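You operate a simulated robot arm through the tools that you are given. There is no shell and no other tool.

You are at the controls of a simulated robot arm. One attempt, no reset.

TASK
Tip the crumbs out of the black keyboard and empty the tray into the bin.
Fine: the frame ends down, the tray back in its place, no crumbs on the table. Where these are worked on the way, their far stop is far enough and under half their travel is too little: tipping frame.

It is judged by the outcome, as a careful person would: the job done as asked, and still so three seconds after it is handed in. It fails if anything else is knocked over, pushed out of place, dropped, spilled or broken.

THE ROBOT
A 7-joint arm with a two-finger parallel gripper, fixed in place. Base frame: the origin is at the foot of the arm, x ahead of it, y to its left, z up; the work surface is at about z = 0.8. Units: m, degrees, N and s.
With the tool pointing down near the work surface it reaches from about 0.24 to 0.68 m from the base axis. Its first joint turns from -66.0 to 66.0 degrees. Payload 2.4 kg.
The tool frame sits at the grasp point between the pads (the TCP): z along the fingers, y along the line on which they close. The tips reach 0.03 m beyond it. Largest opening 0.094 m; finger width 0.028, thickness 0.01; the body of the gripper, 0.05 by 0.096 m, starts 0.055 m behind the TCP.
Orientation is that of the tool frame in the base frame, as [roll, pitch, yaw] about the fixed x, y, z axes, in that order (R = Rz(yaw) Ry(pitch) Rx(roll)). With the fingers straight down and closing along the base's y, the tool's x points along the base's -x, its y along +y and its z along -z.

THE INTERFACE
- The arm moves only by the tool move_arm. Its argument "moves" is a list of rows, each an object (a shift or turn left out is 0, a gripper value left out holds the last) with "translation": the shift along the base's x, y, z in cm, a list of three; "rotation": the turn, a rotation vector about the base's x, y, z in degrees, a list of three; "hand": the finger opening in cm, from 0 to 9.4. In form: [{"translation": [x, y, z], "rotation": [ax, ay, az], "hand": hand}, ...]. A call has 1 to 20 rows; each row is the pose to reach, as a shift and turn from the pose commanded when the call began. Each row takes 0.2 s and may step no farther than 0.05 m and 8.6 degrees from the row before; otherwise, or with a gripper value out of range, the whole call is refused. Where a pose cannot be reached the arm comes as near as it can. A force on the tool above 90 N (or 10 N above the force at the start of the call, whichever is more), or a blocked arm, ends the call early, and 0.2 s more pass. Each finger travels about 0.153 m/s and halts on what it meets, pressing with about 39 N; the grip force reading is that of the motor and also rises with nothing between the fingers. The clock runs only during rows and for 0.2 s after the last one: add rows that repeat a pose to give the fingers time. It gives the time, the measured TCP pose, the force on the tool (base axes), the opening and the grip force at its end, in the units of the frame above (readings bear some noise), with the torque about the TCP (base axes, N m) and any sound that the robot's microphone picked up, and new pictures: "views" is both (left out), scene, wrist or none.
- Cameras (640 x 400 px; columns grow to the right, rows downward): "scene" is fixed at [0.0562, 0.4886, 1.4584]; the picture's right is [-0.55, -0.84, 0.00], its down [-0.39, 0.25, -0.89] and it looks along [0.74, -0.49, -0.46] (base axes); focal length 316 px, centre (320, 200). "wrist" rides on the gripper at [0.076, 0.014, -0.102] in the tool frame; the picture's right is [-0.18, 0.98, 0.00], its down [-0.75, -0.14, -0.64] and it looks along [-0.63, -0.12, 0.77] (tool axes); focal length 243 px, centre (320, 200). There is no depth. A picture from a camera that has moved, and an enlarged one, comes with that camera's place and axes in the base frame and with its lens.
- enlarge(camera, box): a new picture of the part [left, top, right, bottom] of that camera's present view, enlarged. The clock stands still meanwhile.
- job_done(): hands the job in; it is judged then, once.

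Places have to be worked out from the pictures, the camera data and where the tool is seen. Open the gripper and draw the arm clear of the work before you hand the job in, unless the task says otherwise.

The tools are called by a JSON object that holds its "method" and its "body". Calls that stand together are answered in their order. move_arm: Moves the arm, as the interface text tells. Its arguments: {"type":"object","properties":{"moves":{"type":"array"},"views":{"type":"string","enum":["both","scene","wrist","none"]}},"required":["moves"]} The other tools are called the same way: enlarge (camera, box) takes an enlarged picture of a part of a camera's view; job_done () hands the job in.

At the start:

```text
time_s: 0.0
ee_pos: [0.4007, -0.0619, 1.3127]
ee_rot: [179.9, -0.1, 179.9]
force: [0.5, -0.3, 0.2]
torque: [-0.01, 0.03, -0.01]
grip_width: 0.0941
gripper_force: 0.1
```

scene: 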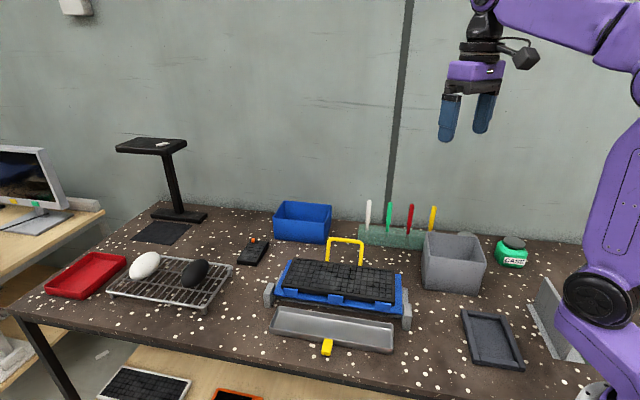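
wrist: 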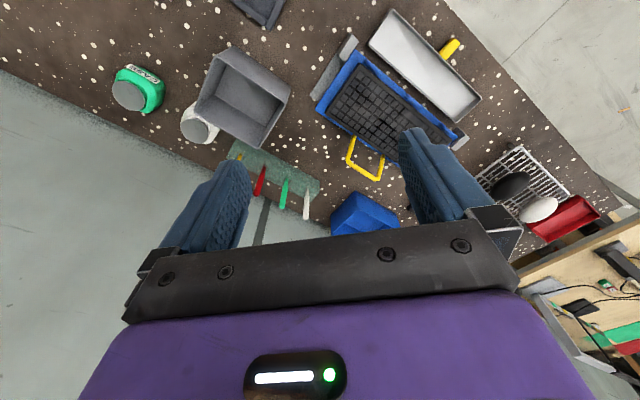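

I'll look closely at the keyboard frame, tray and bins first before moving anything.

{"method": "enlarge", "body": {"camera": "scene", "box": [240, 220, 440, 360]}}

{"method": "enlarge", "body": {"camera": "wrist", "box": [180, 0, 500, 230]}}

{"method": "enlarge", "body": {"camera": "scene", "box": [400, 180, 640, 400]}}

```text
2.86 times, centred on (340, 290) of scene
camera zoom: at [0.0562, 0.4886, 1.4584], right [-0.55, -0.84, 0.0], down [-0.39, 0.25, -0.89], along [0.74, -0.49, -0.46], focal length 902 px, centre (263, -57)
```

zoom: 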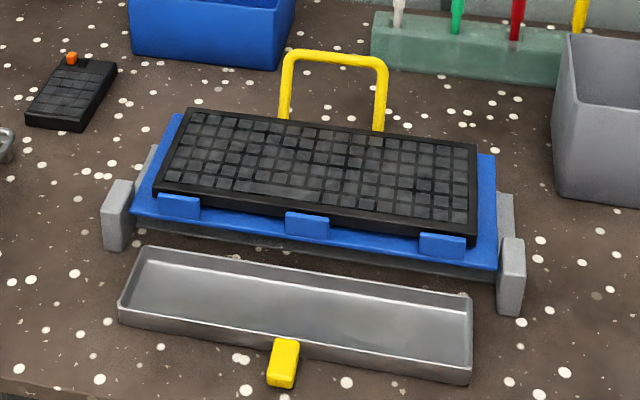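

```text
1.74 times, centred on (340, 115) of wrist
camera zoom: at [0.3264, -0.0474, 1.4154], right [0.18, 0.98, 0.0], down [0.75, -0.14, 0.64], along [0.63, -0.12, -0.77], focal length 422 px, centre (285, 348)
```

zoom: 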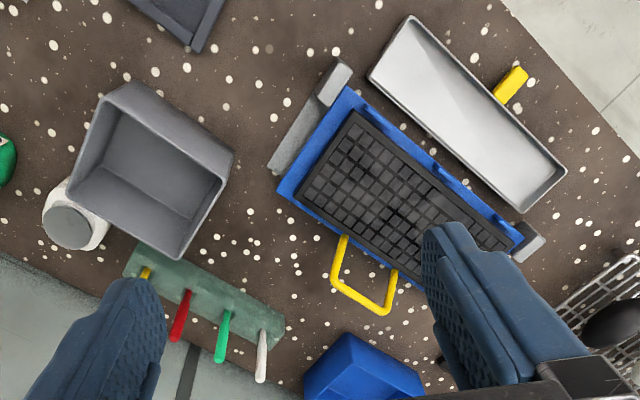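

```text
1.82 times, centred on (520, 290) of scene
camera zoom: at [0.0562, 0.4886, 1.4584], right [-0.55, -0.84, 0.0], down [-0.39, 0.25, -0.89], along [0.74, -0.49, -0.46], focal length 574 px, centre (-44, 36)
```

zoom: 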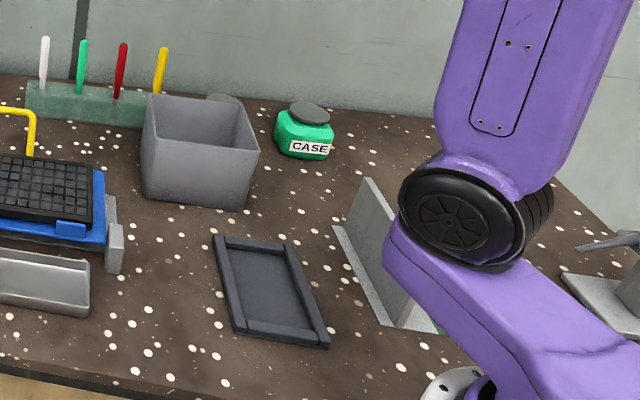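

The yellow loop handle stands at the back of the blue frame: triangulating both views puts its top bar near (0.663, -0.005, 0.92), parallel to the 45° hinge line on the tray side. I'll turn the gripper 45° and move above the handle for a closer look.

{"method": "move_arm", "body": {"moves": [{"translation": [3, 0.8, -2], "rotation": [0, 0, 7.5]}, {"translation": [6, 1.6, -4], "rotation": [0, 0, 15]}, {"translation": [9, 2.4, -6.5], "rotation": [0, 0, 22.5]}, {"translation": [12, 3.2, -9], "rotation": [0, 0, 30]}, {"translation": [15, 4, -11.5], "rotation": [0, 0, 37.5]}, {"translation": [18, 4.8, -14], "rotation": [0, 0, 45]}, {"translation": [21, 5.4, -16], "rotation": [0, 0, 45]}, {"translation": [23, 5.7, -17], "rotation": [0, 0, 45]}]}}

```text
time_s: 1.8
ee_pos: [0.6302, -0.0055, 1.1427]
ee_rot: [179.9, 0.0, -134.8]
force: [0.1, -0.2, -0.4]
torque: [0.03, 0.0, 0.01]
grip_width: 0.0942
gripper_force: 0.1
camera wrist: at [0.5684, -0.0502, 1.244], right [-0.57, 0.82, 0.0], down [0.63, 0.43, 0.64], along [0.53, 0.36, -0.77], focal length 243 px, centre (320, 200)
```

scene: 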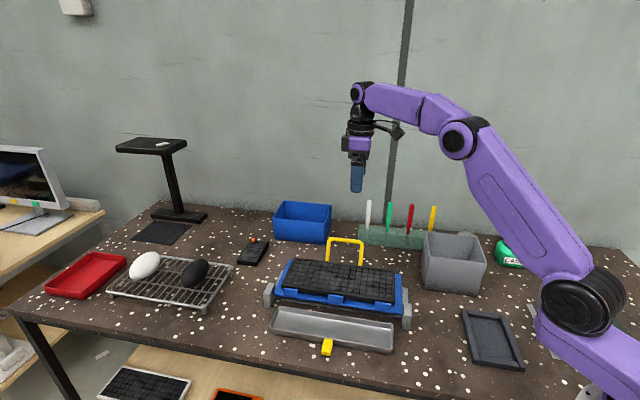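
wrist: 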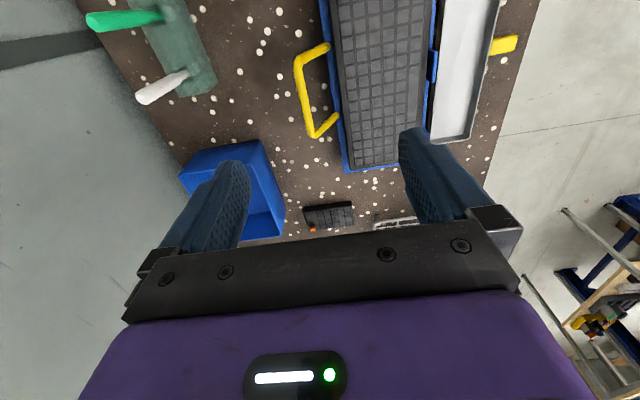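

The bar triangulates again to about (0.665, -0.007, 0.918), running at about 44°. I'll narrow the fingers to 5 cm and descend to just above it.

{"method": "move_arm", "body": {"moves": [{"translation": [1.5, -0.1, -3], "hand": 5}, {"translation": [3.5, -0.2, -7], "hand": 5}, {"translation": [3.5, -0.2, -11], "hand": 5}, {"translation": [3.5, -0.2, -14], "hand": 5}, {"translation": [3.5, -0.2, -16], "hand": 5}]}}

```text
time_s: 3.0
ee_pos: [0.6677, -0.007, 0.9835]
ee_rot: [-180.0, 0.0, -135.0]
force: [-0.7, 0.0, 0.1]
torque: [0.02, -0.01, -0.01]
grip_width: 0.0502
gripper_force: 0.1
camera wrist: at [0.6047, -0.0507, 1.0862], right [-0.56, 0.83, 0.0], down [0.63, 0.43, 0.64], along [0.53, 0.36, -0.77], focal length 243 px, centre (320, 200)
```

scene: 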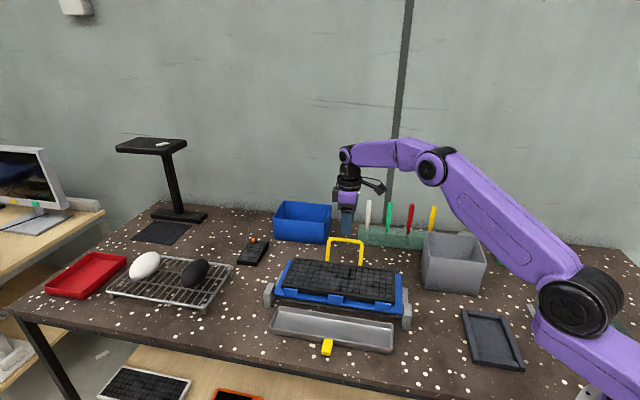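
wrist: 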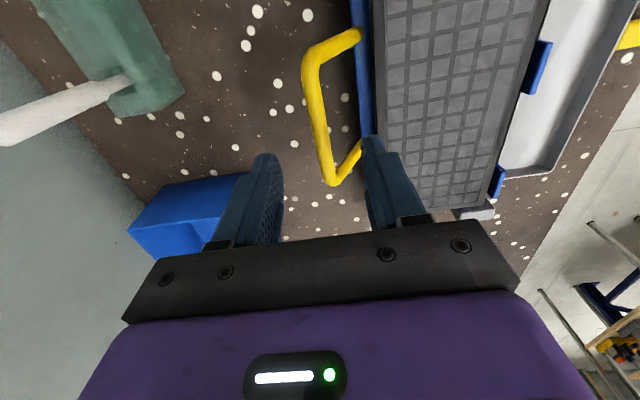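

The bar lies midway between the fingers within a few mm. I'll narrow to 4 cm and lower 6.3 cm so the pads straddle the bar.

{"method": "move_arm", "body": {"moves": [{"translation": [-0.1, 0, -1.5], "hand": 4}, {"translation": [-0.1, 0, -3.5], "hand": 4}, {"translation": [-0.1, 0, -5], "hand": 4}, {"translation": [-0.1, 0, -6.3], "hand": 4}]}}

```text
time_s: 4.0
ee_pos: [0.6669, -0.0081, 0.92]
ee_rot: [-180.0, 0.1, -135.0]
force: [0.2, 0.2, 0.4]
torque: [-0.03, 0.01, -0.03]
grip_width: 0.0402
gripper_force: 0.1
camera wrist: at [0.6031, -0.0512, 1.0221], right [-0.56, 0.83, 0.0], down [0.63, 0.43, 0.64], along [0.53, 0.36, -0.77], focal length 243 px, centre (320, 200)
```

scene: 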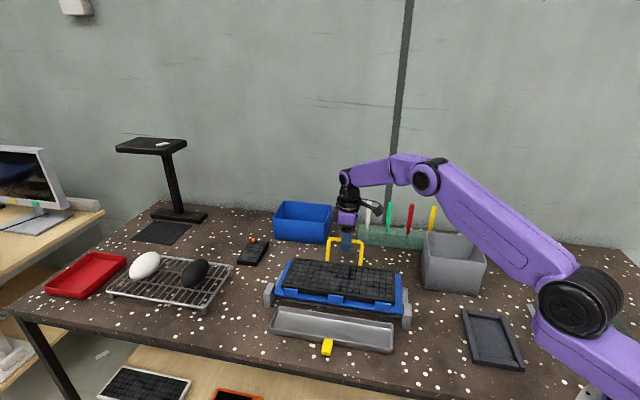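
wrist: 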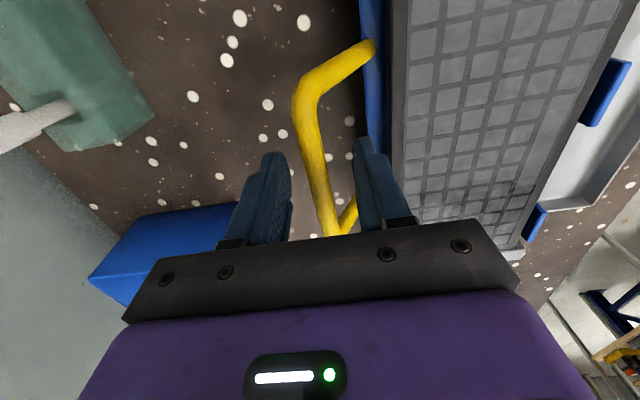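

The bar passes between the fingers, so I'll close on it.

{"method": "move_arm", "body": {"moves": [{"hand": 2}, {"hand": 0}, {"hand": 0}, {"hand": 0}]}}

{"method": "enlarge", "body": {"camera": "scene", "box": [250, 160, 450, 300]}}

```text
time_s: 5.0
ee_pos: [0.6664, -0.0079, 0.9212]
ee_rot: [-180.0, 0.1, -135.2]
force: [5.0, -0.2, -1.4]
torque: [-0.05, -0.02, -0.57]
grip_width: 0.0115
gripper_force: 45.0
camera wrist: at [0.6032, -0.0514, 1.0222], right [-0.56, 0.83, 0.0], down [0.63, 0.43, 0.64], along [0.53, 0.36, -0.77], focal length 243 px, centre (320, 200)
```

scene: 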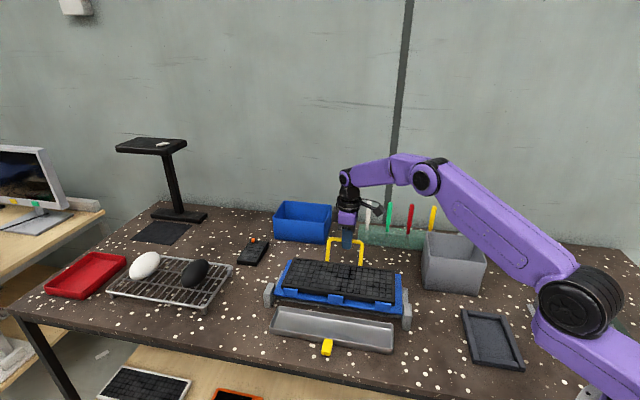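
wrist: 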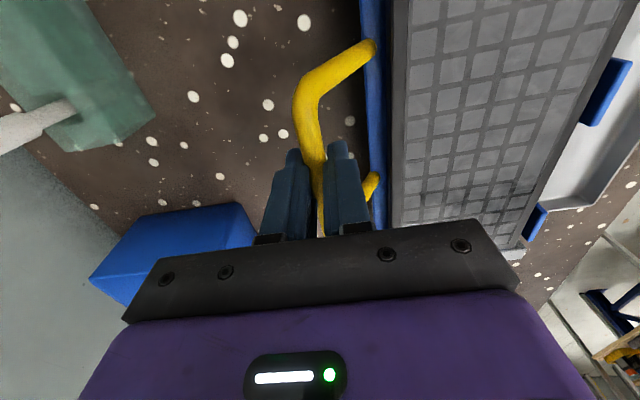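

```text
2.86 times, centred on (350, 230) of scene
camera zoom: at [0.0564, 0.4886, 1.4584], right [-0.55, -0.84, 0.0], down [-0.39, 0.25, -0.89], along [0.74, -0.49, -0.46], focal length 902 px, centre (234, 114)
```

zoom: 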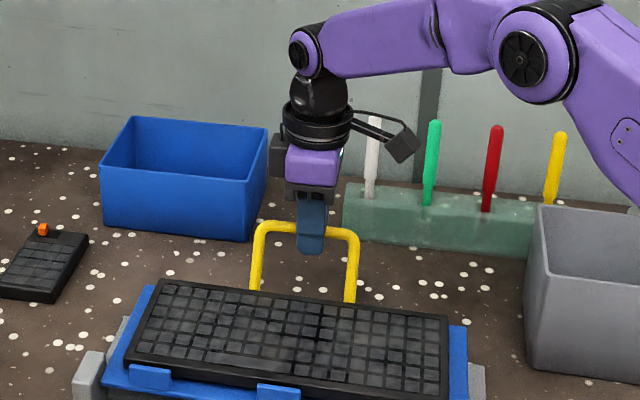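

The fingers hold the bar (1.15 cm). With the hinge estimated at about o=0.298 m along (0.707,-0.707) and z≈0.85, I'll start a trial arc of 12° and read the forces.

{"method": "move_arm", "body": {"moves": [{"translation": [-0.18, 0.18, 0.6], "rotation": [-1.4, -1.4, 0]}, {"translation": [-0.37, 0.37, 1.22], "rotation": [-2.83, -2.83, 0]}, {"translation": [-0.59, 0.59, 1.82], "rotation": [-4.2, -4.2, 0]}, {"translation": [-0.81, 0.81, 2.41], "rotation": [-5.66, -5.66, 0]}, {"translation": [-1.06, 1.06, 3.0], "rotation": [-7.1, -7.1, 0]}, {"translation": [-1.31, 1.31, 3.55], "rotation": [-8.49, -8.49, 0]}, {"translation": [-1.31, 1.31, 3.55], "rotation": [-8.49, -8.49, 0]}]}}

{"method": "enlarge", "body": {"camera": "scene", "box": [240, 200, 440, 340]}}

```text
time_s: 6.6
ee_pos: [0.6524, 0.0062, 0.9555]
ee_rot: [-167.9, 0.0, -135.0]
force: [6.2, 1.6, -2.3]
torque: [0.11, -0.19, -0.66]
grip_width: 0.0113
gripper_force: 45.1
camera wrist: at [0.5741, -0.0224, 1.0524], right [-0.55, 0.81, -0.2], down [0.54, 0.53, 0.66], along [0.64, 0.25, -0.72], focal length 243 px, centre (320, 200)
```

scene: 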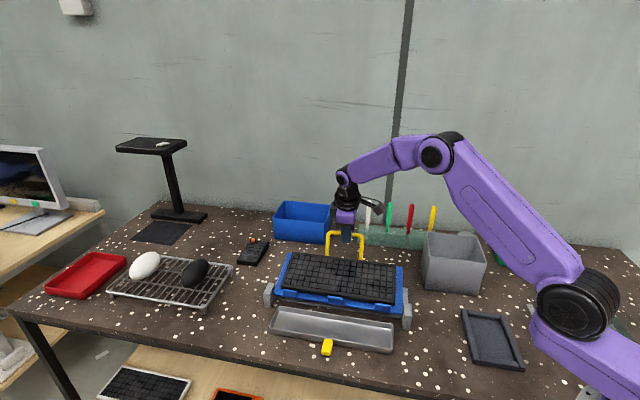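
wrist: 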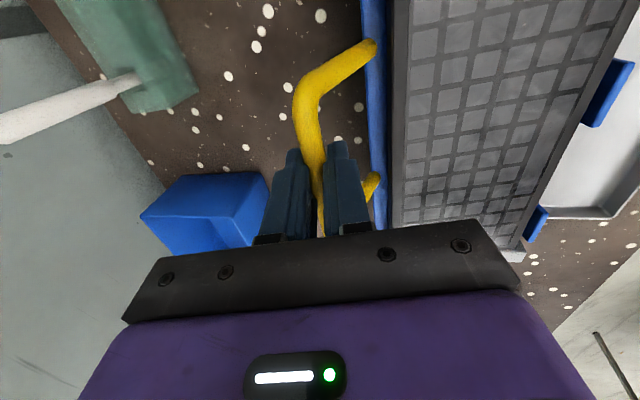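

```text
2.86 times, centred on (340, 270) of scene
camera zoom: at [0.0564, 0.4886, 1.4583], right [-0.55, -0.84, 0.0], down [-0.39, 0.25, -0.89], along [0.74, -0.49, -0.46], focal length 902 px, centre (263, 0)
```

zoom: 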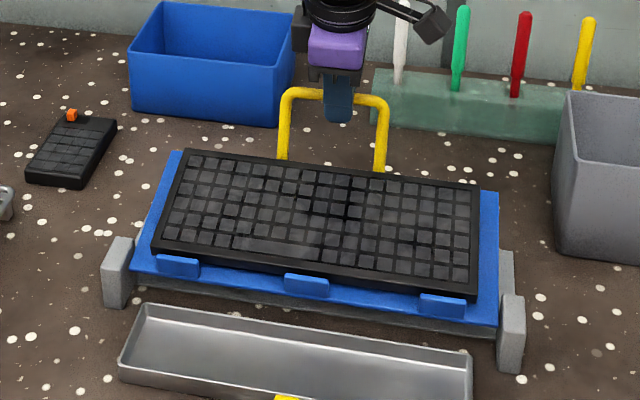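

The frame follows with only a few newtons. I'll continue the arc to about 44°.

{"method": "move_arm", "body": {"moves": [{"translation": [-0.54, 0.54, 1.09], "rotation": [-2.83, -2.83, 0]}, {"translation": [-1.15, 1.15, 2.13], "rotation": [-5.66, -5.66, 0]}, {"translation": [-1.8, 1.8, 3.1], "rotation": [-8.49, -8.49, 0]}, {"translation": [-2.49, 2.49, 4.01], "rotation": [-11.31, -11.31, 0]}, {"translation": [-3.23, 3.23, 4.84], "rotation": [-14.14, -14.14, 0]}, {"translation": [-4.01, 4.01, 5.6], "rotation": [-16.97, -16.97, 0]}, {"translation": [-4.82, 4.82, 6.28], "rotation": [-19.8, -19.8, 0]}, {"translation": [-5.67, 5.67, 6.88], "rotation": [-22.63, -22.63, 0]}, {"translation": [-5.67, 5.67, 6.88], "rotation": [-22.63, -22.63, 0]}]}}

{"method": "enlarge", "body": {"camera": "scene", "box": [240, 200, 440, 340]}}

```text
time_s: 8.6
ee_pos: [0.5935, 0.0649, 1.0216]
ee_rot: [-136.4, 0.1, -135.0]
force: [-6.0, 11.6, -31.5]
torque: [0.97, -0.52, 0.01]
grip_width: 0.0118
gripper_force: 45.3
camera wrist: at [0.4836, 0.0681, 1.0863], right [-0.37, 0.63, -0.68], down [0.29, 0.77, 0.56], along [0.88, 0.01, -0.47], focal length 243 px, centre (320, 200)
```

scene: 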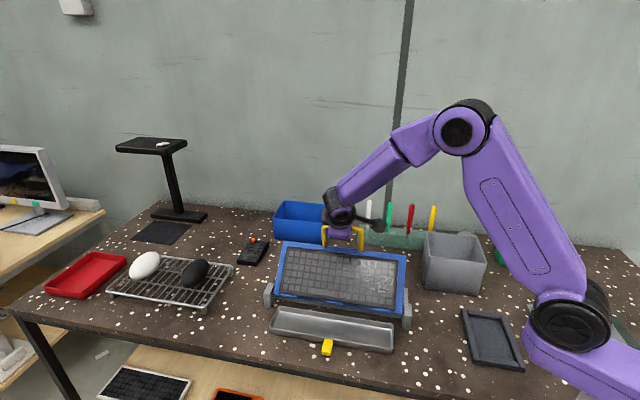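
wrist: 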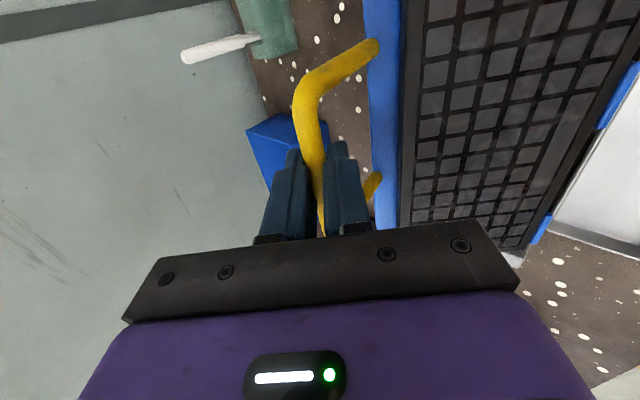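

```text
2.86 times, centred on (340, 270) of scene
camera zoom: at [0.0566, 0.489, 1.4582], right [-0.55, -0.84, 0.0], down [-0.39, 0.25, -0.89], along [0.74, -0.49, -0.46], focal length 902 px, centre (263, 0)
```

zoom: 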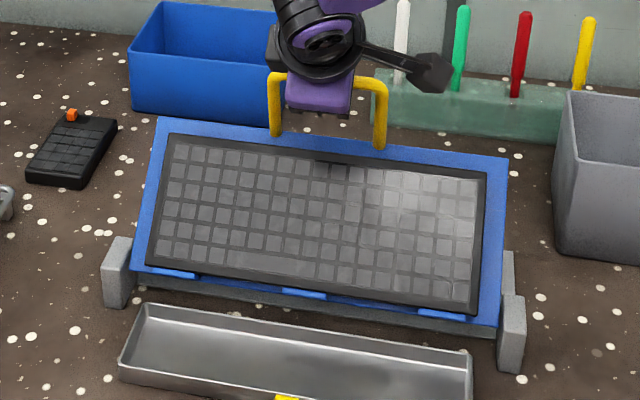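

The pull is radially inward (~33 N), so the true hinge is slightly lower; refitting gives hinge o≈0.298, z≈0.840, radius ≈0.1966. I'll continue to 60° on the corrected arc.

{"method": "move_arm", "body": {"moves": [{"translation": [-0.41, 0.41, -0.12], "rotation": [0, 0, 0]}, {"translation": [-1.33, 1.33, 0.34], "rotation": [-2.83, -2.83, 0]}, {"translation": [-2.26, 2.26, 0.71], "rotation": [-5.66, -5.66, 0]}, {"translation": [-3.21, 3.21, 0.98], "rotation": [-8.49, -8.49, 0]}, {"translation": [-4.17, 4.17, 1.17], "rotation": [-11.31, -11.31, 0]}, {"translation": [-4.17, 4.17, 1.17], "rotation": [-11.31, -11.31, 0]}]}}

{"method": "enlarge", "body": {"camera": "scene", "box": [240, 200, 440, 340]}}

```text
time_s: 10.0
ee_pos: [0.5565, 0.1024, 1.0394]
ee_rot: [-119.8, 0.2, -135.1]
force: [4.4, 0.1, 5.8]
torque: [-0.2, 0.02, -1.11]
grip_width: 0.0116
gripper_force: 45.2
camera wrist: at [0.4346, 0.1173, 1.0754], right [-0.21, 0.48, -0.85], down [0.19, 0.88, 0.44], along [0.96, -0.07, -0.27], focal length 243 px, centre (320, 200)
```

scene: 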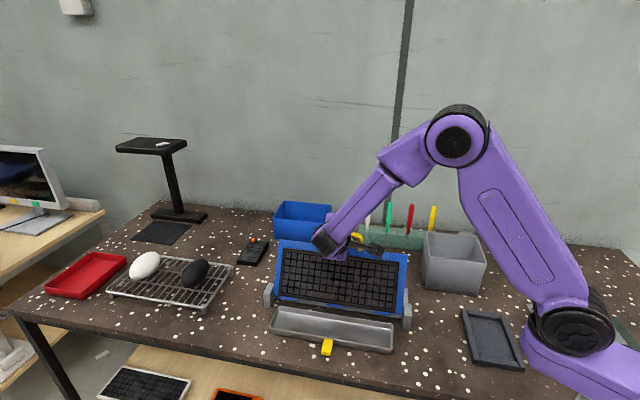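
wrist: 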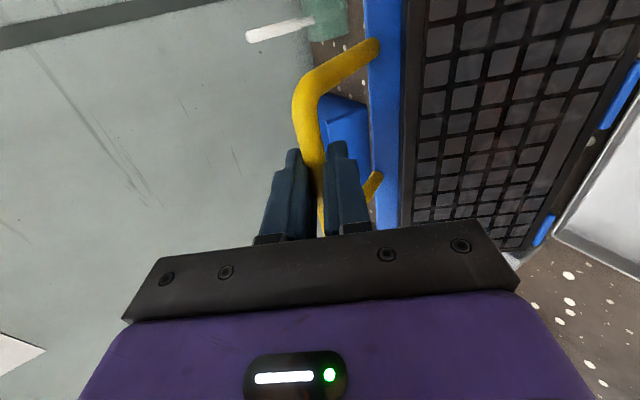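

```text
2.86 times, centred on (340, 270) of scene
camera zoom: at [0.0562, 0.4886, 1.4584], right [-0.55, -0.84, 0.0], down [-0.39, 0.25, -0.89], along [0.74, -0.49, -0.46], focal length 902 px, centre (263, 0)
```

zoom: 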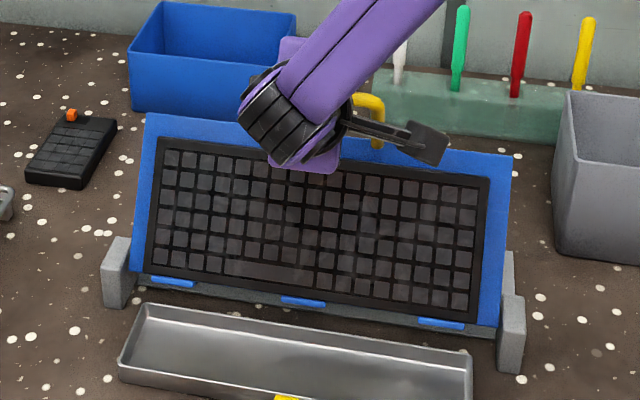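

Forces are small at 60°. I'll continue gently to about 76° and watch for the stop.

{"method": "move_arm", "body": {"moves": [{"translation": [-0.64, 0.64, 0.5], "rotation": [-2.83, -2.83, 0]}, {"translation": [-1.6, 1.6, 0.53], "rotation": [-5.66, -5.66, 0]}, {"translation": [-2.56, 2.56, 0.46], "rotation": [-8.49, -8.49, 0]}, {"translation": [-3.51, 3.51, 0.31], "rotation": [-11.31, -11.31, 0]}, {"translation": [-3.51, 3.51, 0.31], "rotation": [-11.31, -11.31, 0]}]}}

{"method": "enlarge", "body": {"camera": "scene", "box": [240, 200, 440, 340]}}

```text
time_s: 11.2
ee_pos: [0.5174, 0.1402, 1.0393]
ee_rot: [-104.0, 0.0, -134.8]
force: [0.1, 0.3, 1.4]
torque: [0.01, -0.03, -0.02]
grip_width: 0.0001
gripper_force: 32.6
camera wrist: at [0.3928, 0.159, 1.0487], right [-0.04, 0.3, -0.95], down [0.11, 0.95, 0.29], along [0.99, -0.1, -0.07], focal length 243 px, centre (320, 200)
```

scene: 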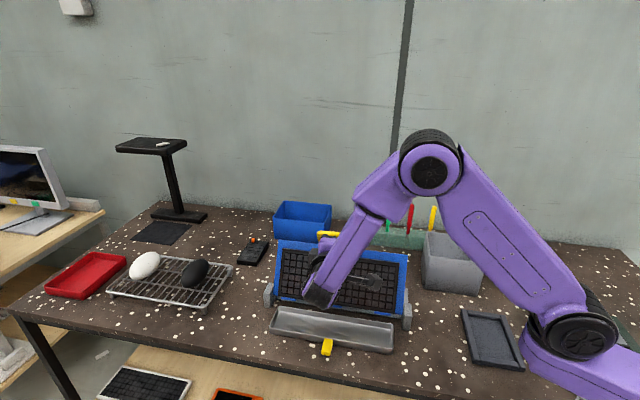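
wrist: 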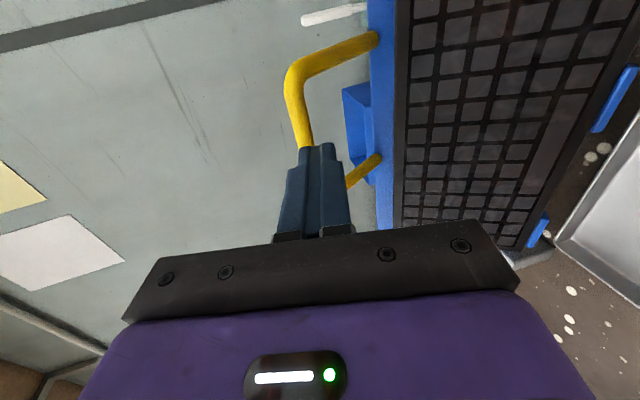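

```text
2.86 times, centred on (340, 270) of scene
camera zoom: at [0.0562, 0.4886, 1.4584], right [-0.55, -0.84, 0.0], down [-0.39, 0.25, -0.89], along [0.74, -0.49, -0.46], focal length 902 px, centre (263, 0)
```

zoom: 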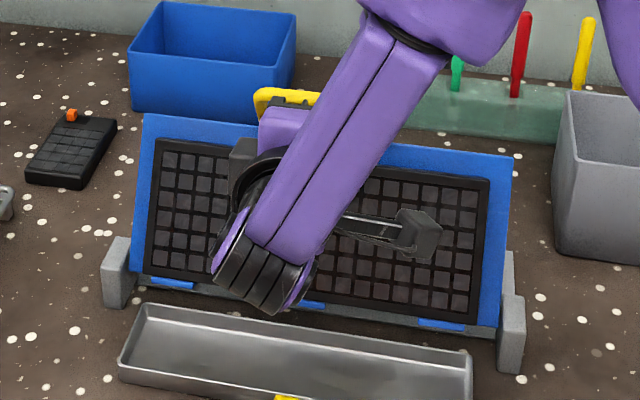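

The grip is now empty (0 mm): the bar slipped off past the fingertips, while the frame still appears upright. I'll wait one row to see whether the frame stands by itself and look at the tray and handle.

{"method": "move_arm", "body": {"moves": [{"translation": [0, 0, 0]}]}}

{"method": "enlarge", "body": {"camera": "wrist", "box": [220, 0, 460, 240]}}

{"method": "enlarge", "body": {"camera": "scene", "box": [250, 220, 420, 360]}}

```text
time_s: 11.6
ee_pos: [0.5185, 0.1389, 1.0382]
ee_rot: [-104.0, 0.0, -135.0]
force: [0.1, -0.1, -0.3]
torque: [-0.01, -0.01, -0.01]
grip_width: 0.0
gripper_force: 32.9
camera wrist: at [0.3935, 0.1583, 1.0489], right [-0.04, 0.3, -0.95], down [0.12, 0.95, 0.29], along [0.99, -0.1, -0.07], focal length 243 px, centre (320, 200)
```

scene: 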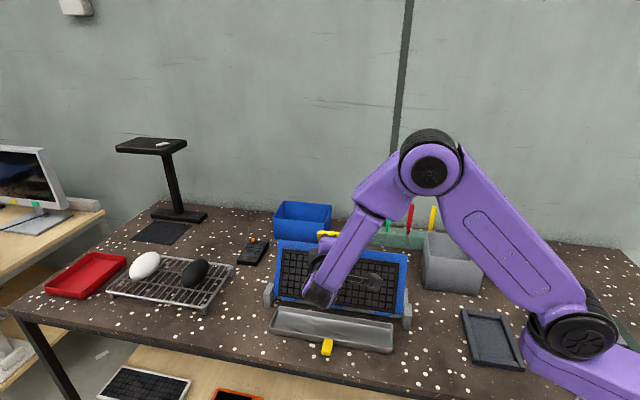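
wrist: 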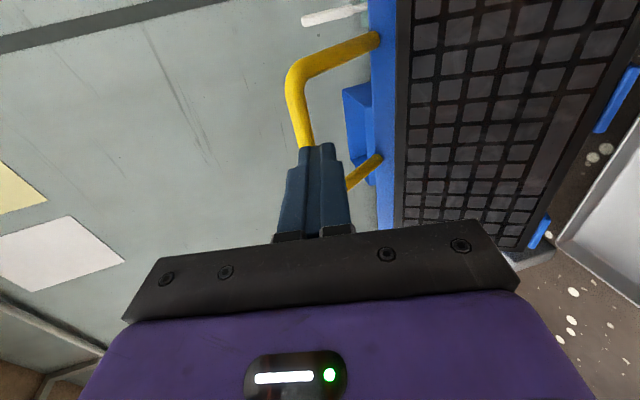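

```text
1.67 times, centred on (340, 120) of wrist
camera zoom: at [0.3935, 0.1583, 1.0489], right [-0.04, 0.3, -0.95], down [0.12, 0.95, 0.29], along [0.99, -0.1, -0.07], focal length 404 px, centre (287, 333)
```

zoom: 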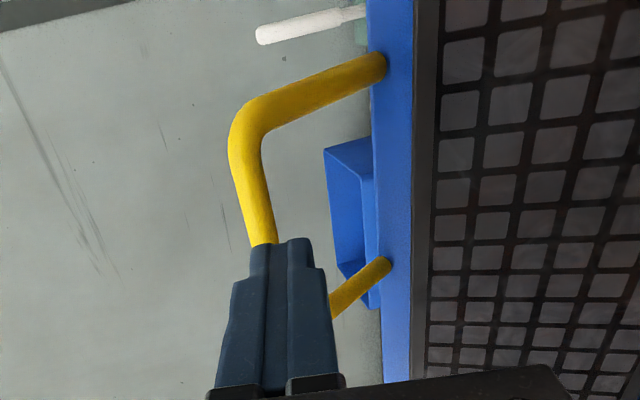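

```text
2.86 times, centred on (335, 290) of scene
camera zoom: at [0.0562, 0.4886, 1.4584], right [-0.55, -0.84, 0.0], down [-0.39, 0.25, -0.89], along [0.74, -0.49, -0.46], focal length 902 px, centre (277, -57)
```

zoom: 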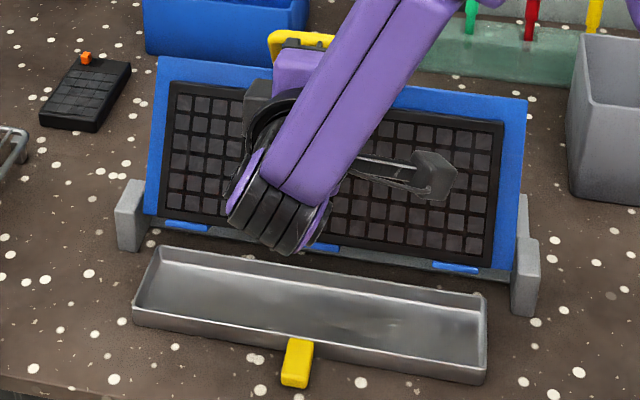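

The frame stands on its own (a friction hinge) at roughly 65°, and no crumbs are obvious in the tray yet. I'll back the fingers straight out, rise and return the tool to vertical so I can see the tray and bar and then test for the stop.

{"method": "move_arm", "body": {"moves": [{"translation": [-2.1, 2.1, 0.7]}, {"translation": [-4.2, 4.2, 1.5]}, {"translation": [-4.2, 4.2, 3], "rotation": [5.3, 5.3, 0]}, {"translation": [-4.2, 4.2, 4.5], "rotation": [10.7, 10.7, 0]}, {"translation": [-4.2, 4.2, 6], "rotation": [16.1, 16.1, 0]}, {"translation": [-4.2, 4.2, 7.5], "rotation": [21.5, 21.5, 0]}, {"translation": [-4.2, 4.2, 9], "rotation": [26.9, 26.9, 0]}, {"translation": [-4.2, 4.2, 10.5], "rotation": [32.2, 32.2, 0]}, {"translation": [-4.2, 4.2, 12], "rotation": [37.6, 37.6, 0]}, {"translation": [-4.2, 4.2, 13.5], "rotation": [43, 43, 0]}, {"translation": [-4.2, 4.2, 14], "rotation": [48.4, 48.4, 0]}, {"translation": [-4.2, 4.2, 14], "rotation": [53.7, 53.7, 0]}, {"translation": [-4.2, 4.2, 14], "rotation": [53.7, 53.7, 0], "hand": 4}]}}

{"method": "enlarge", "body": {"camera": "scene", "box": [250, 220, 420, 360]}}

{"method": "enlarge", "body": {"camera": "wrist", "box": [270, 0, 520, 160]}}

```text
time_s: 14.4
ee_pos: [0.4769, 0.1809, 1.18]
ee_rot: [180.0, 0.0, -135.0]
force: [-0.9, -0.9, 0.6]
torque: [-0.01, -0.03, 0.01]
grip_width: 0.0401
gripper_force: 0.0
camera wrist: at [0.4141, 0.1367, 1.2815], right [-0.57, 0.82, 0.0], down [0.63, 0.43, 0.64], along [0.53, 0.36, -0.77], focal length 243 px, centre (320, 200)
```

scene: 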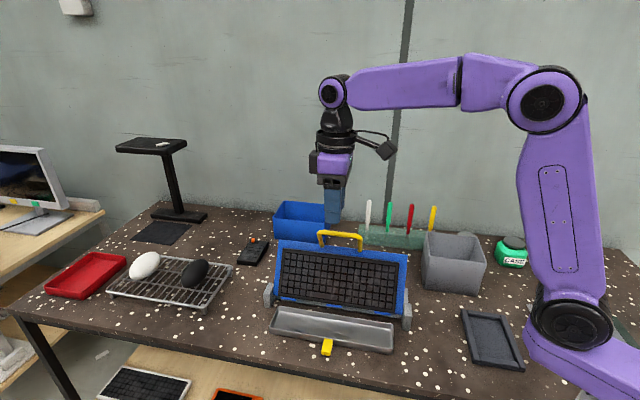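
wrist: 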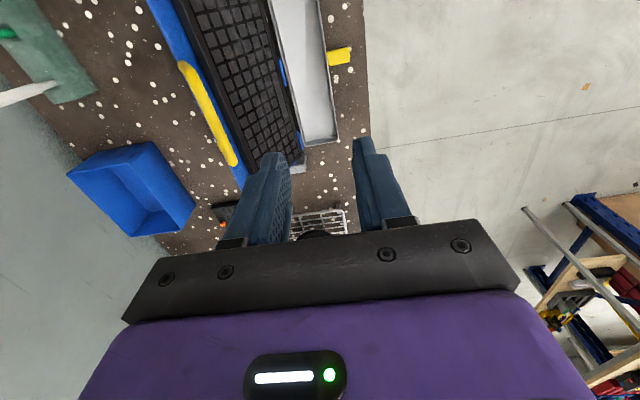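

```text
2.86 times, centred on (335, 290) of scene
camera zoom: at [0.0562, 0.4886, 1.4584], right [-0.55, -0.84, 0.0], down [-0.39, 0.25, -0.89], along [0.74, -0.49, -0.46], focal length 902 px, centre (277, -57)
```

zoom: 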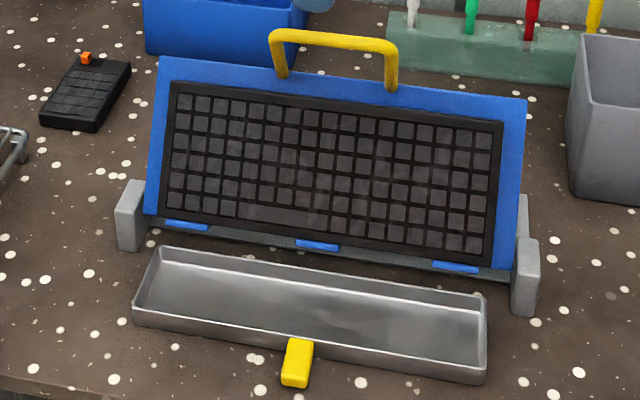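

```text
2.50 times, centred on (395, 80) of wrist
camera zoom: at [0.4141, 0.1367, 1.2815], right [-0.57, 0.82, 0.0], down [0.63, 0.43, 0.64], along [0.53, 0.36, -0.77], focal length 606 px, centre (132, 500)
```

zoom: 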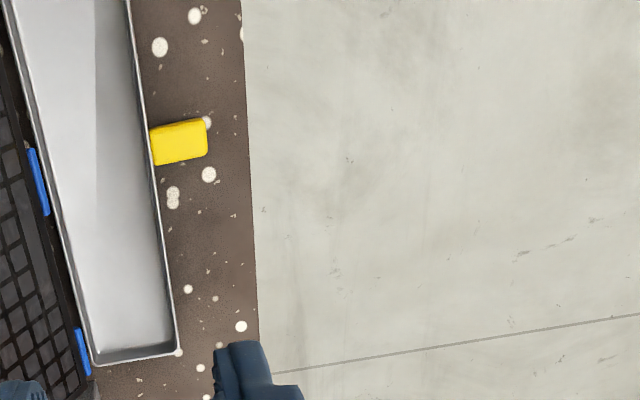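

The tray looks empty so far, and the bar triangulates near o≈0.31–0.325, z≈1.037 (frame at about 60–65°). I'll move above the bar with a vertical tool to regrip it so that the pull goes across the fingers.

{"method": "move_arm", "body": {"moves": [{"translation": [2.5, -2.5, 0]}, {"translation": [5, -5, 0]}, {"translation": [7.5, -7.5, 0]}, {"translation": [7.5, -7.5, -3]}, {"translation": [7.5, -7.5, -6]}]}}

{"method": "enlarge", "body": {"camera": "wrist", "box": [200, 0, 520, 240]}}

{"method": "enlarge", "body": {"camera": "scene", "box": [260, 190, 430, 310]}}

```text
time_s: 15.6
ee_pos: [0.554, 0.1076, 1.1211]
ee_rot: [-179.9, 0.0, -135.0]
force: [0.6, 0.2, -0.5]
torque: [0.0, 0.0, -0.03]
grip_width: 0.0399
gripper_force: 0.1
camera wrist: at [0.4904, 0.0637, 1.2233], right [-0.56, 0.83, 0.0], down [0.63, 0.43, 0.64], along [0.53, 0.36, -0.77], focal length 243 px, centre (320, 200)
```

scene: 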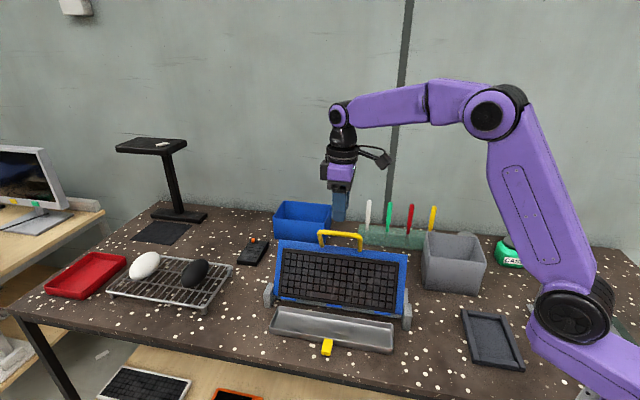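
wrist: 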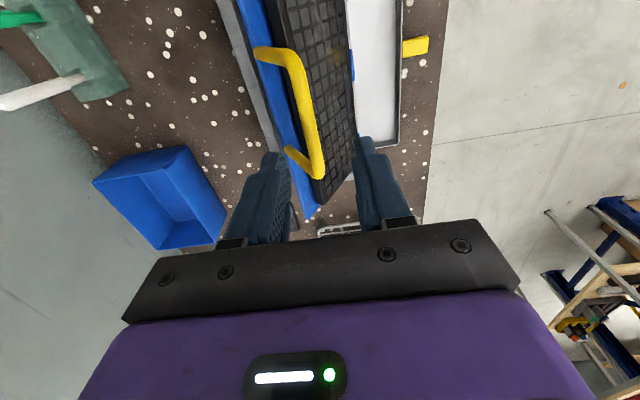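

```text
1.67 times, centred on (360, 120) of wrist
camera zoom: at [0.4904, 0.0637, 1.2233], right [-0.56, 0.83, 0.0], down [0.63, 0.43, 0.64], along [0.53, 0.36, -0.77], focal length 404 px, centre (253, 333)
```

zoom: 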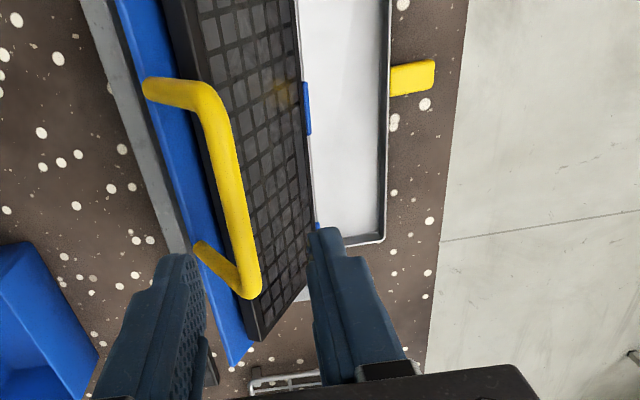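

```text
3.33 times, centred on (345, 250) of scene
camera zoom: at [0.0562, 0.4886, 1.4584], right [-0.55, -0.84, 0.0], down [-0.39, 0.25, -0.89], along [0.74, -0.49, -0.46], focal length 1052 px, centre (237, 33)
```

zoom: 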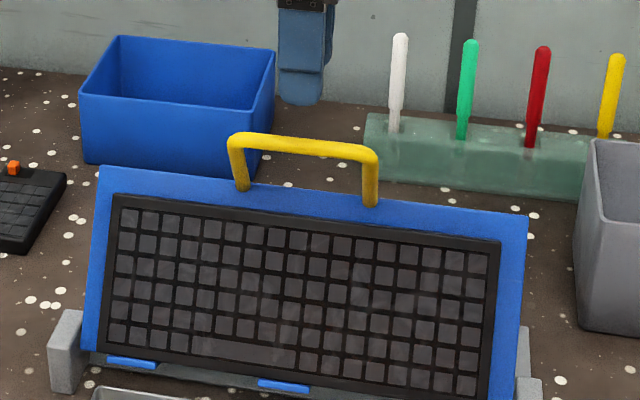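

The bar is centred near o≈0.325 (frame about 59–60°), so it may already be at its stop. I'll straddle and grip the bar with the tool vertical, then test by pulling gently toward the tray.

{"method": "move_arm", "body": {"moves": [{"translation": [0.6, -0.6, -3]}, {"translation": [0.6, -0.6, -6]}, {"translation": [0.6, -0.6, -8.5]}, {"translation": [0.6, -0.6, -8.5], "hand": 1}, {"translation": [0.6, -0.6, -8.5], "hand": 0}, {"translation": [0.6, -0.6, -8.5], "hand": 0}]}}

```text
time_s: 17.0
ee_pos: [0.5566, 0.0985, 1.035]
ee_rot: [-179.8, 0.0, -135.1]
force: [-0.1, -4.2, 5.4]
torque: [0.24, -0.33, 0.46]
grip_width: 0.0163
gripper_force: 45.2
camera wrist: at [0.493, 0.0556, 1.1374], right [-0.56, 0.83, 0.0], down [0.63, 0.43, 0.64], along [0.53, 0.36, -0.77], focal length 243 px, centre (320, 200)
```

scene: 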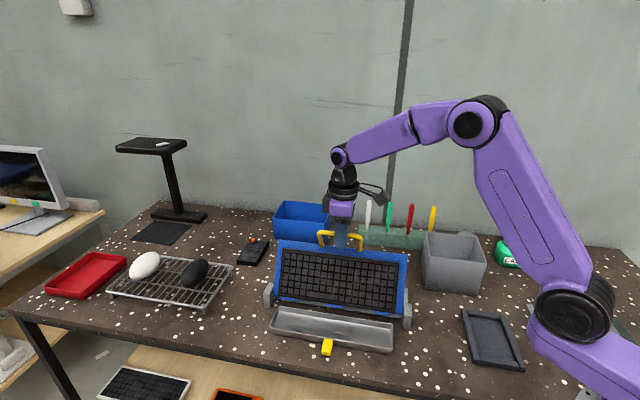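
wrist: 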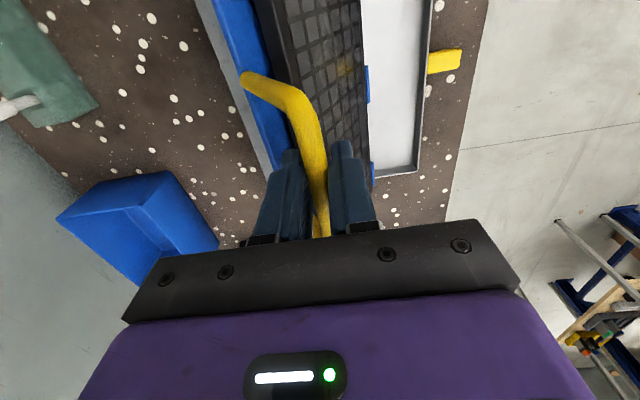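

The bar is gripped (1.6 cm, across its diagonal). I'll pull 1 cm toward the tray and read the force.

{"method": "move_arm", "body": {"moves": [{"translation": [-0.2, 0.2, 0]}, {"translation": [-0.4, 0.4, 0]}, {"translation": [-0.7, 0.7, 0.05]}, {"translation": [-0.7, 0.7, 0.05]}]}}

```text
time_s: 18.0
ee_pos: [0.552, 0.1044, 1.0356]
ee_rot: [-179.8, 0.0, -135.2]
force: [-6.2, -22.9, 21.5]
torque: [-0.01, 0.0, 0.52]
grip_width: 0.0161
gripper_force: 44.7
camera wrist: at [0.488, 0.0611, 1.1383], right [-0.56, 0.83, 0.0], down [0.63, 0.43, 0.64], along [0.53, 0.36, -0.77], focal length 243 px, centre (320, 200)
```

scene: 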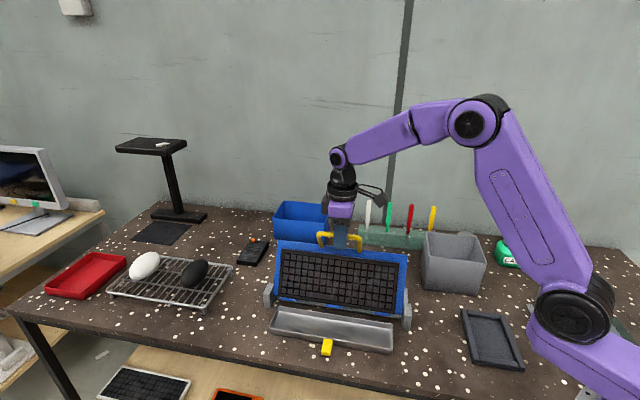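
wrist: 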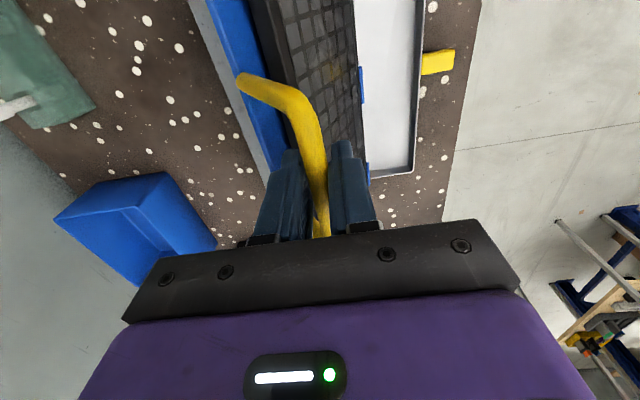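

The bar moved about 7 mm with only ~12 N resisting, so this isn't a hard stop yet. I'll pull a further 1.5 cm, easing z upward slightly since the bar pushes up on the tool.

{"method": "move_arm", "body": {"moves": [{"translation": [-0.2, 0.2, 0.2]}, {"translation": [-0.5, 0.5, 0.25]}, {"translation": [-0.8, 0.8, 0.28]}, {"translation": [-1.1, 1.1, 0.3]}, {"translation": [-1.1, 1.1, 0.3]}]}}

{"method": "enlarge", "body": {"camera": "scene", "box": [250, 220, 420, 360]}}

```text
time_s: 19.2
ee_pos: [0.5495, 0.1041, 1.0419]
ee_rot: [-178.5, 0.8, -135.8]
force: [43.6, -45.2, 14.7]
torque: [-0.03, -0.45, 1.12]
grip_width: 0.0123
gripper_force: 44.8
camera wrist: at [0.4827, 0.0624, 1.1429], right [-0.55, 0.83, -0.02], down [0.62, 0.43, 0.66], along [0.56, 0.35, -0.75], focal length 243 px, centre (320, 200)
```

scene: 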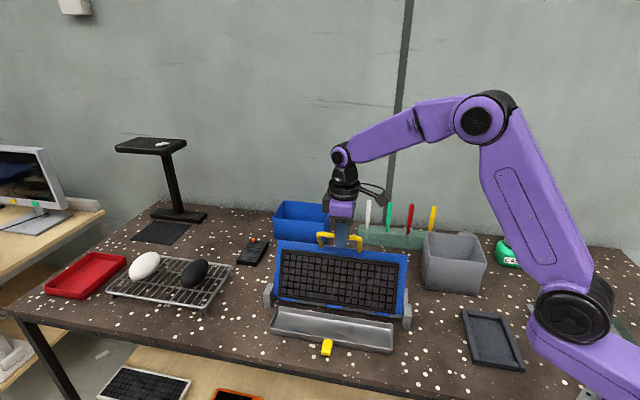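
wrist: 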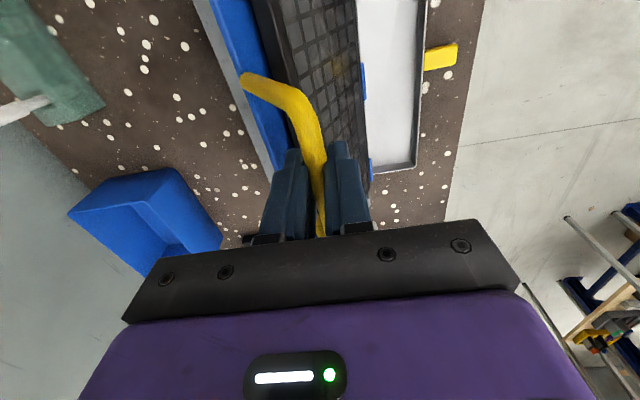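

```text
2.86 times, centred on (335, 290) of scene
camera zoom: at [0.0573, 0.4871, 1.4589], right [-0.55, -0.84, 0.0], down [-0.39, 0.25, -0.89], along [0.74, -0.49, -0.46], focal length 902 px, centre (277, -57)
```

zoom: 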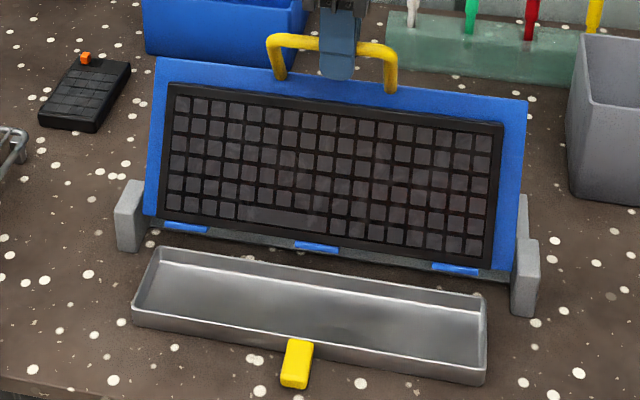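

Resistance jumped to ~63 N at o≈0.315: the frame is at its far stop. I'll ease the pull off and look closely at the tray for crumbs.

{"method": "move_arm", "body": {"moves": [{"translation": [0.3, -0.3, 0]}, {"translation": [0.6, -0.6, 0]}, {"translation": [0.6, -0.6, 0]}]}}

{"method": "enlarge", "body": {"camera": "scene", "box": [265, 300, 345, 350]}}

{"method": "enlarge", "body": {"camera": "scene", "box": [325, 305, 405, 355]}}

{"method": "enlarge", "body": {"camera": "wrist", "box": [330, 0, 490, 200]}}

```text
time_s: 20.0
ee_pos: [0.5495, 0.1034, 1.0421]
ee_rot: [-179.1, 0.4, -135.6]
force: [11.9, -34.4, 44.1]
torque: [-0.29, -0.07, 0.41]
grip_width: 0.0125
gripper_force: 44.7
camera wrist: at [0.485, 0.0612, 1.1438], right [-0.56, 0.83, -0.01], down [0.63, 0.43, 0.65], along [0.54, 0.35, -0.76], focal length 243 px, centre (320, 200)
```

scene: 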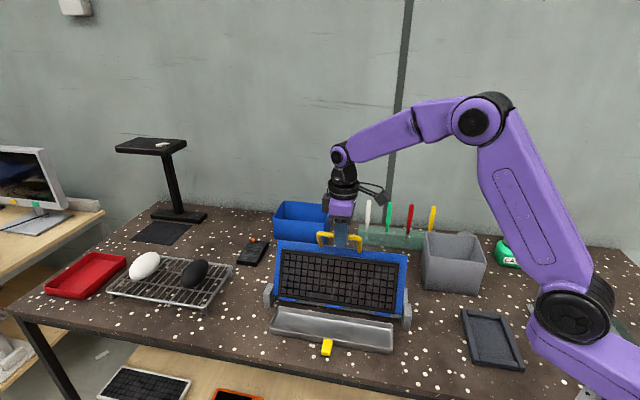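
wrist: 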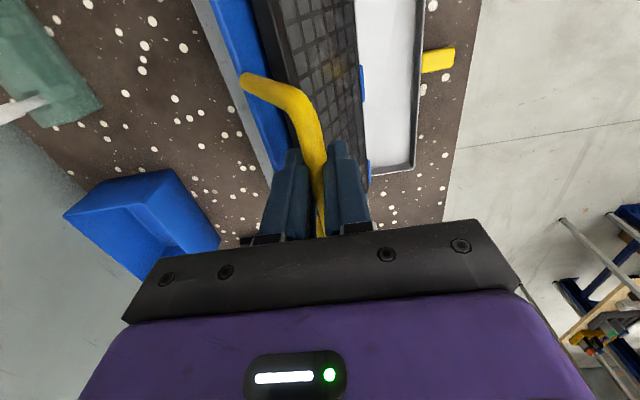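

```text
8.00 times, centred on (305, 325) of scene
camera zoom: at [0.0557, 0.4873, 1.4588], right [-0.55, -0.84, 0.0], down [-0.39, 0.25, -0.89], along [0.74, -0.49, -0.46], focal length 2524 px, centre (440, -800)
```

zoom: 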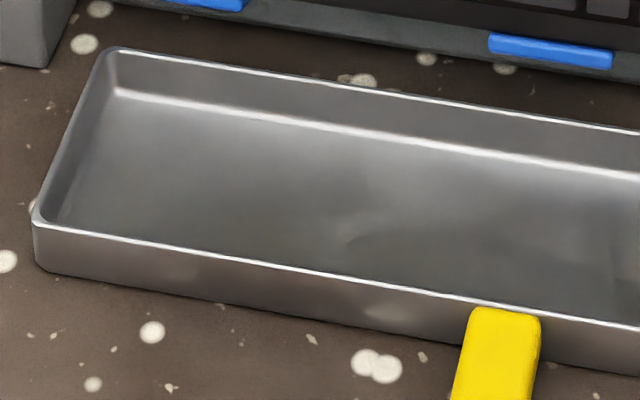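

```text
8.00 times, centred on (365, 330) of scene
camera zoom: at [0.0557, 0.4873, 1.4588], right [-0.55, -0.84, 0.0], down [-0.39, 0.25, -0.89], along [0.74, -0.49, -0.46], focal length 2524 px, centre (-40, -840)
```

zoom: 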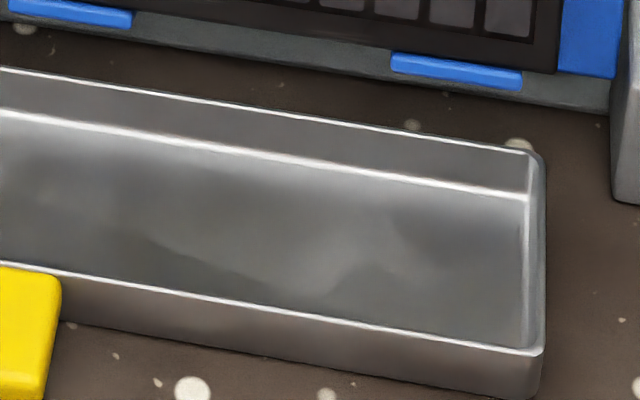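

```text
2.00 times, centred on (410, 100) of wrist
camera zoom: at [0.485, 0.0612, 1.1438], right [-0.56, 0.83, -0.01], down [0.63, 0.43, 0.65], along [0.54, 0.35, -0.76], focal length 485 px, centre (140, 400)
```

zoom: 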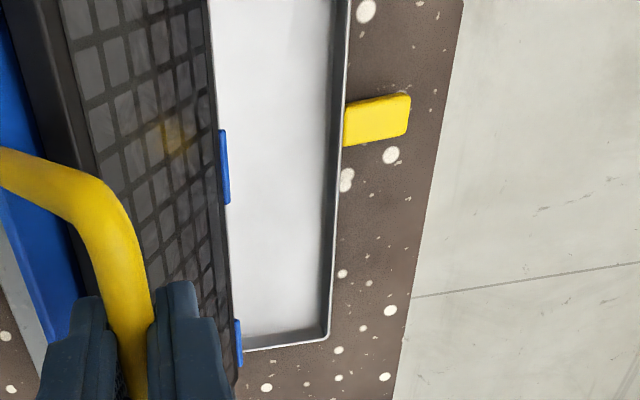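

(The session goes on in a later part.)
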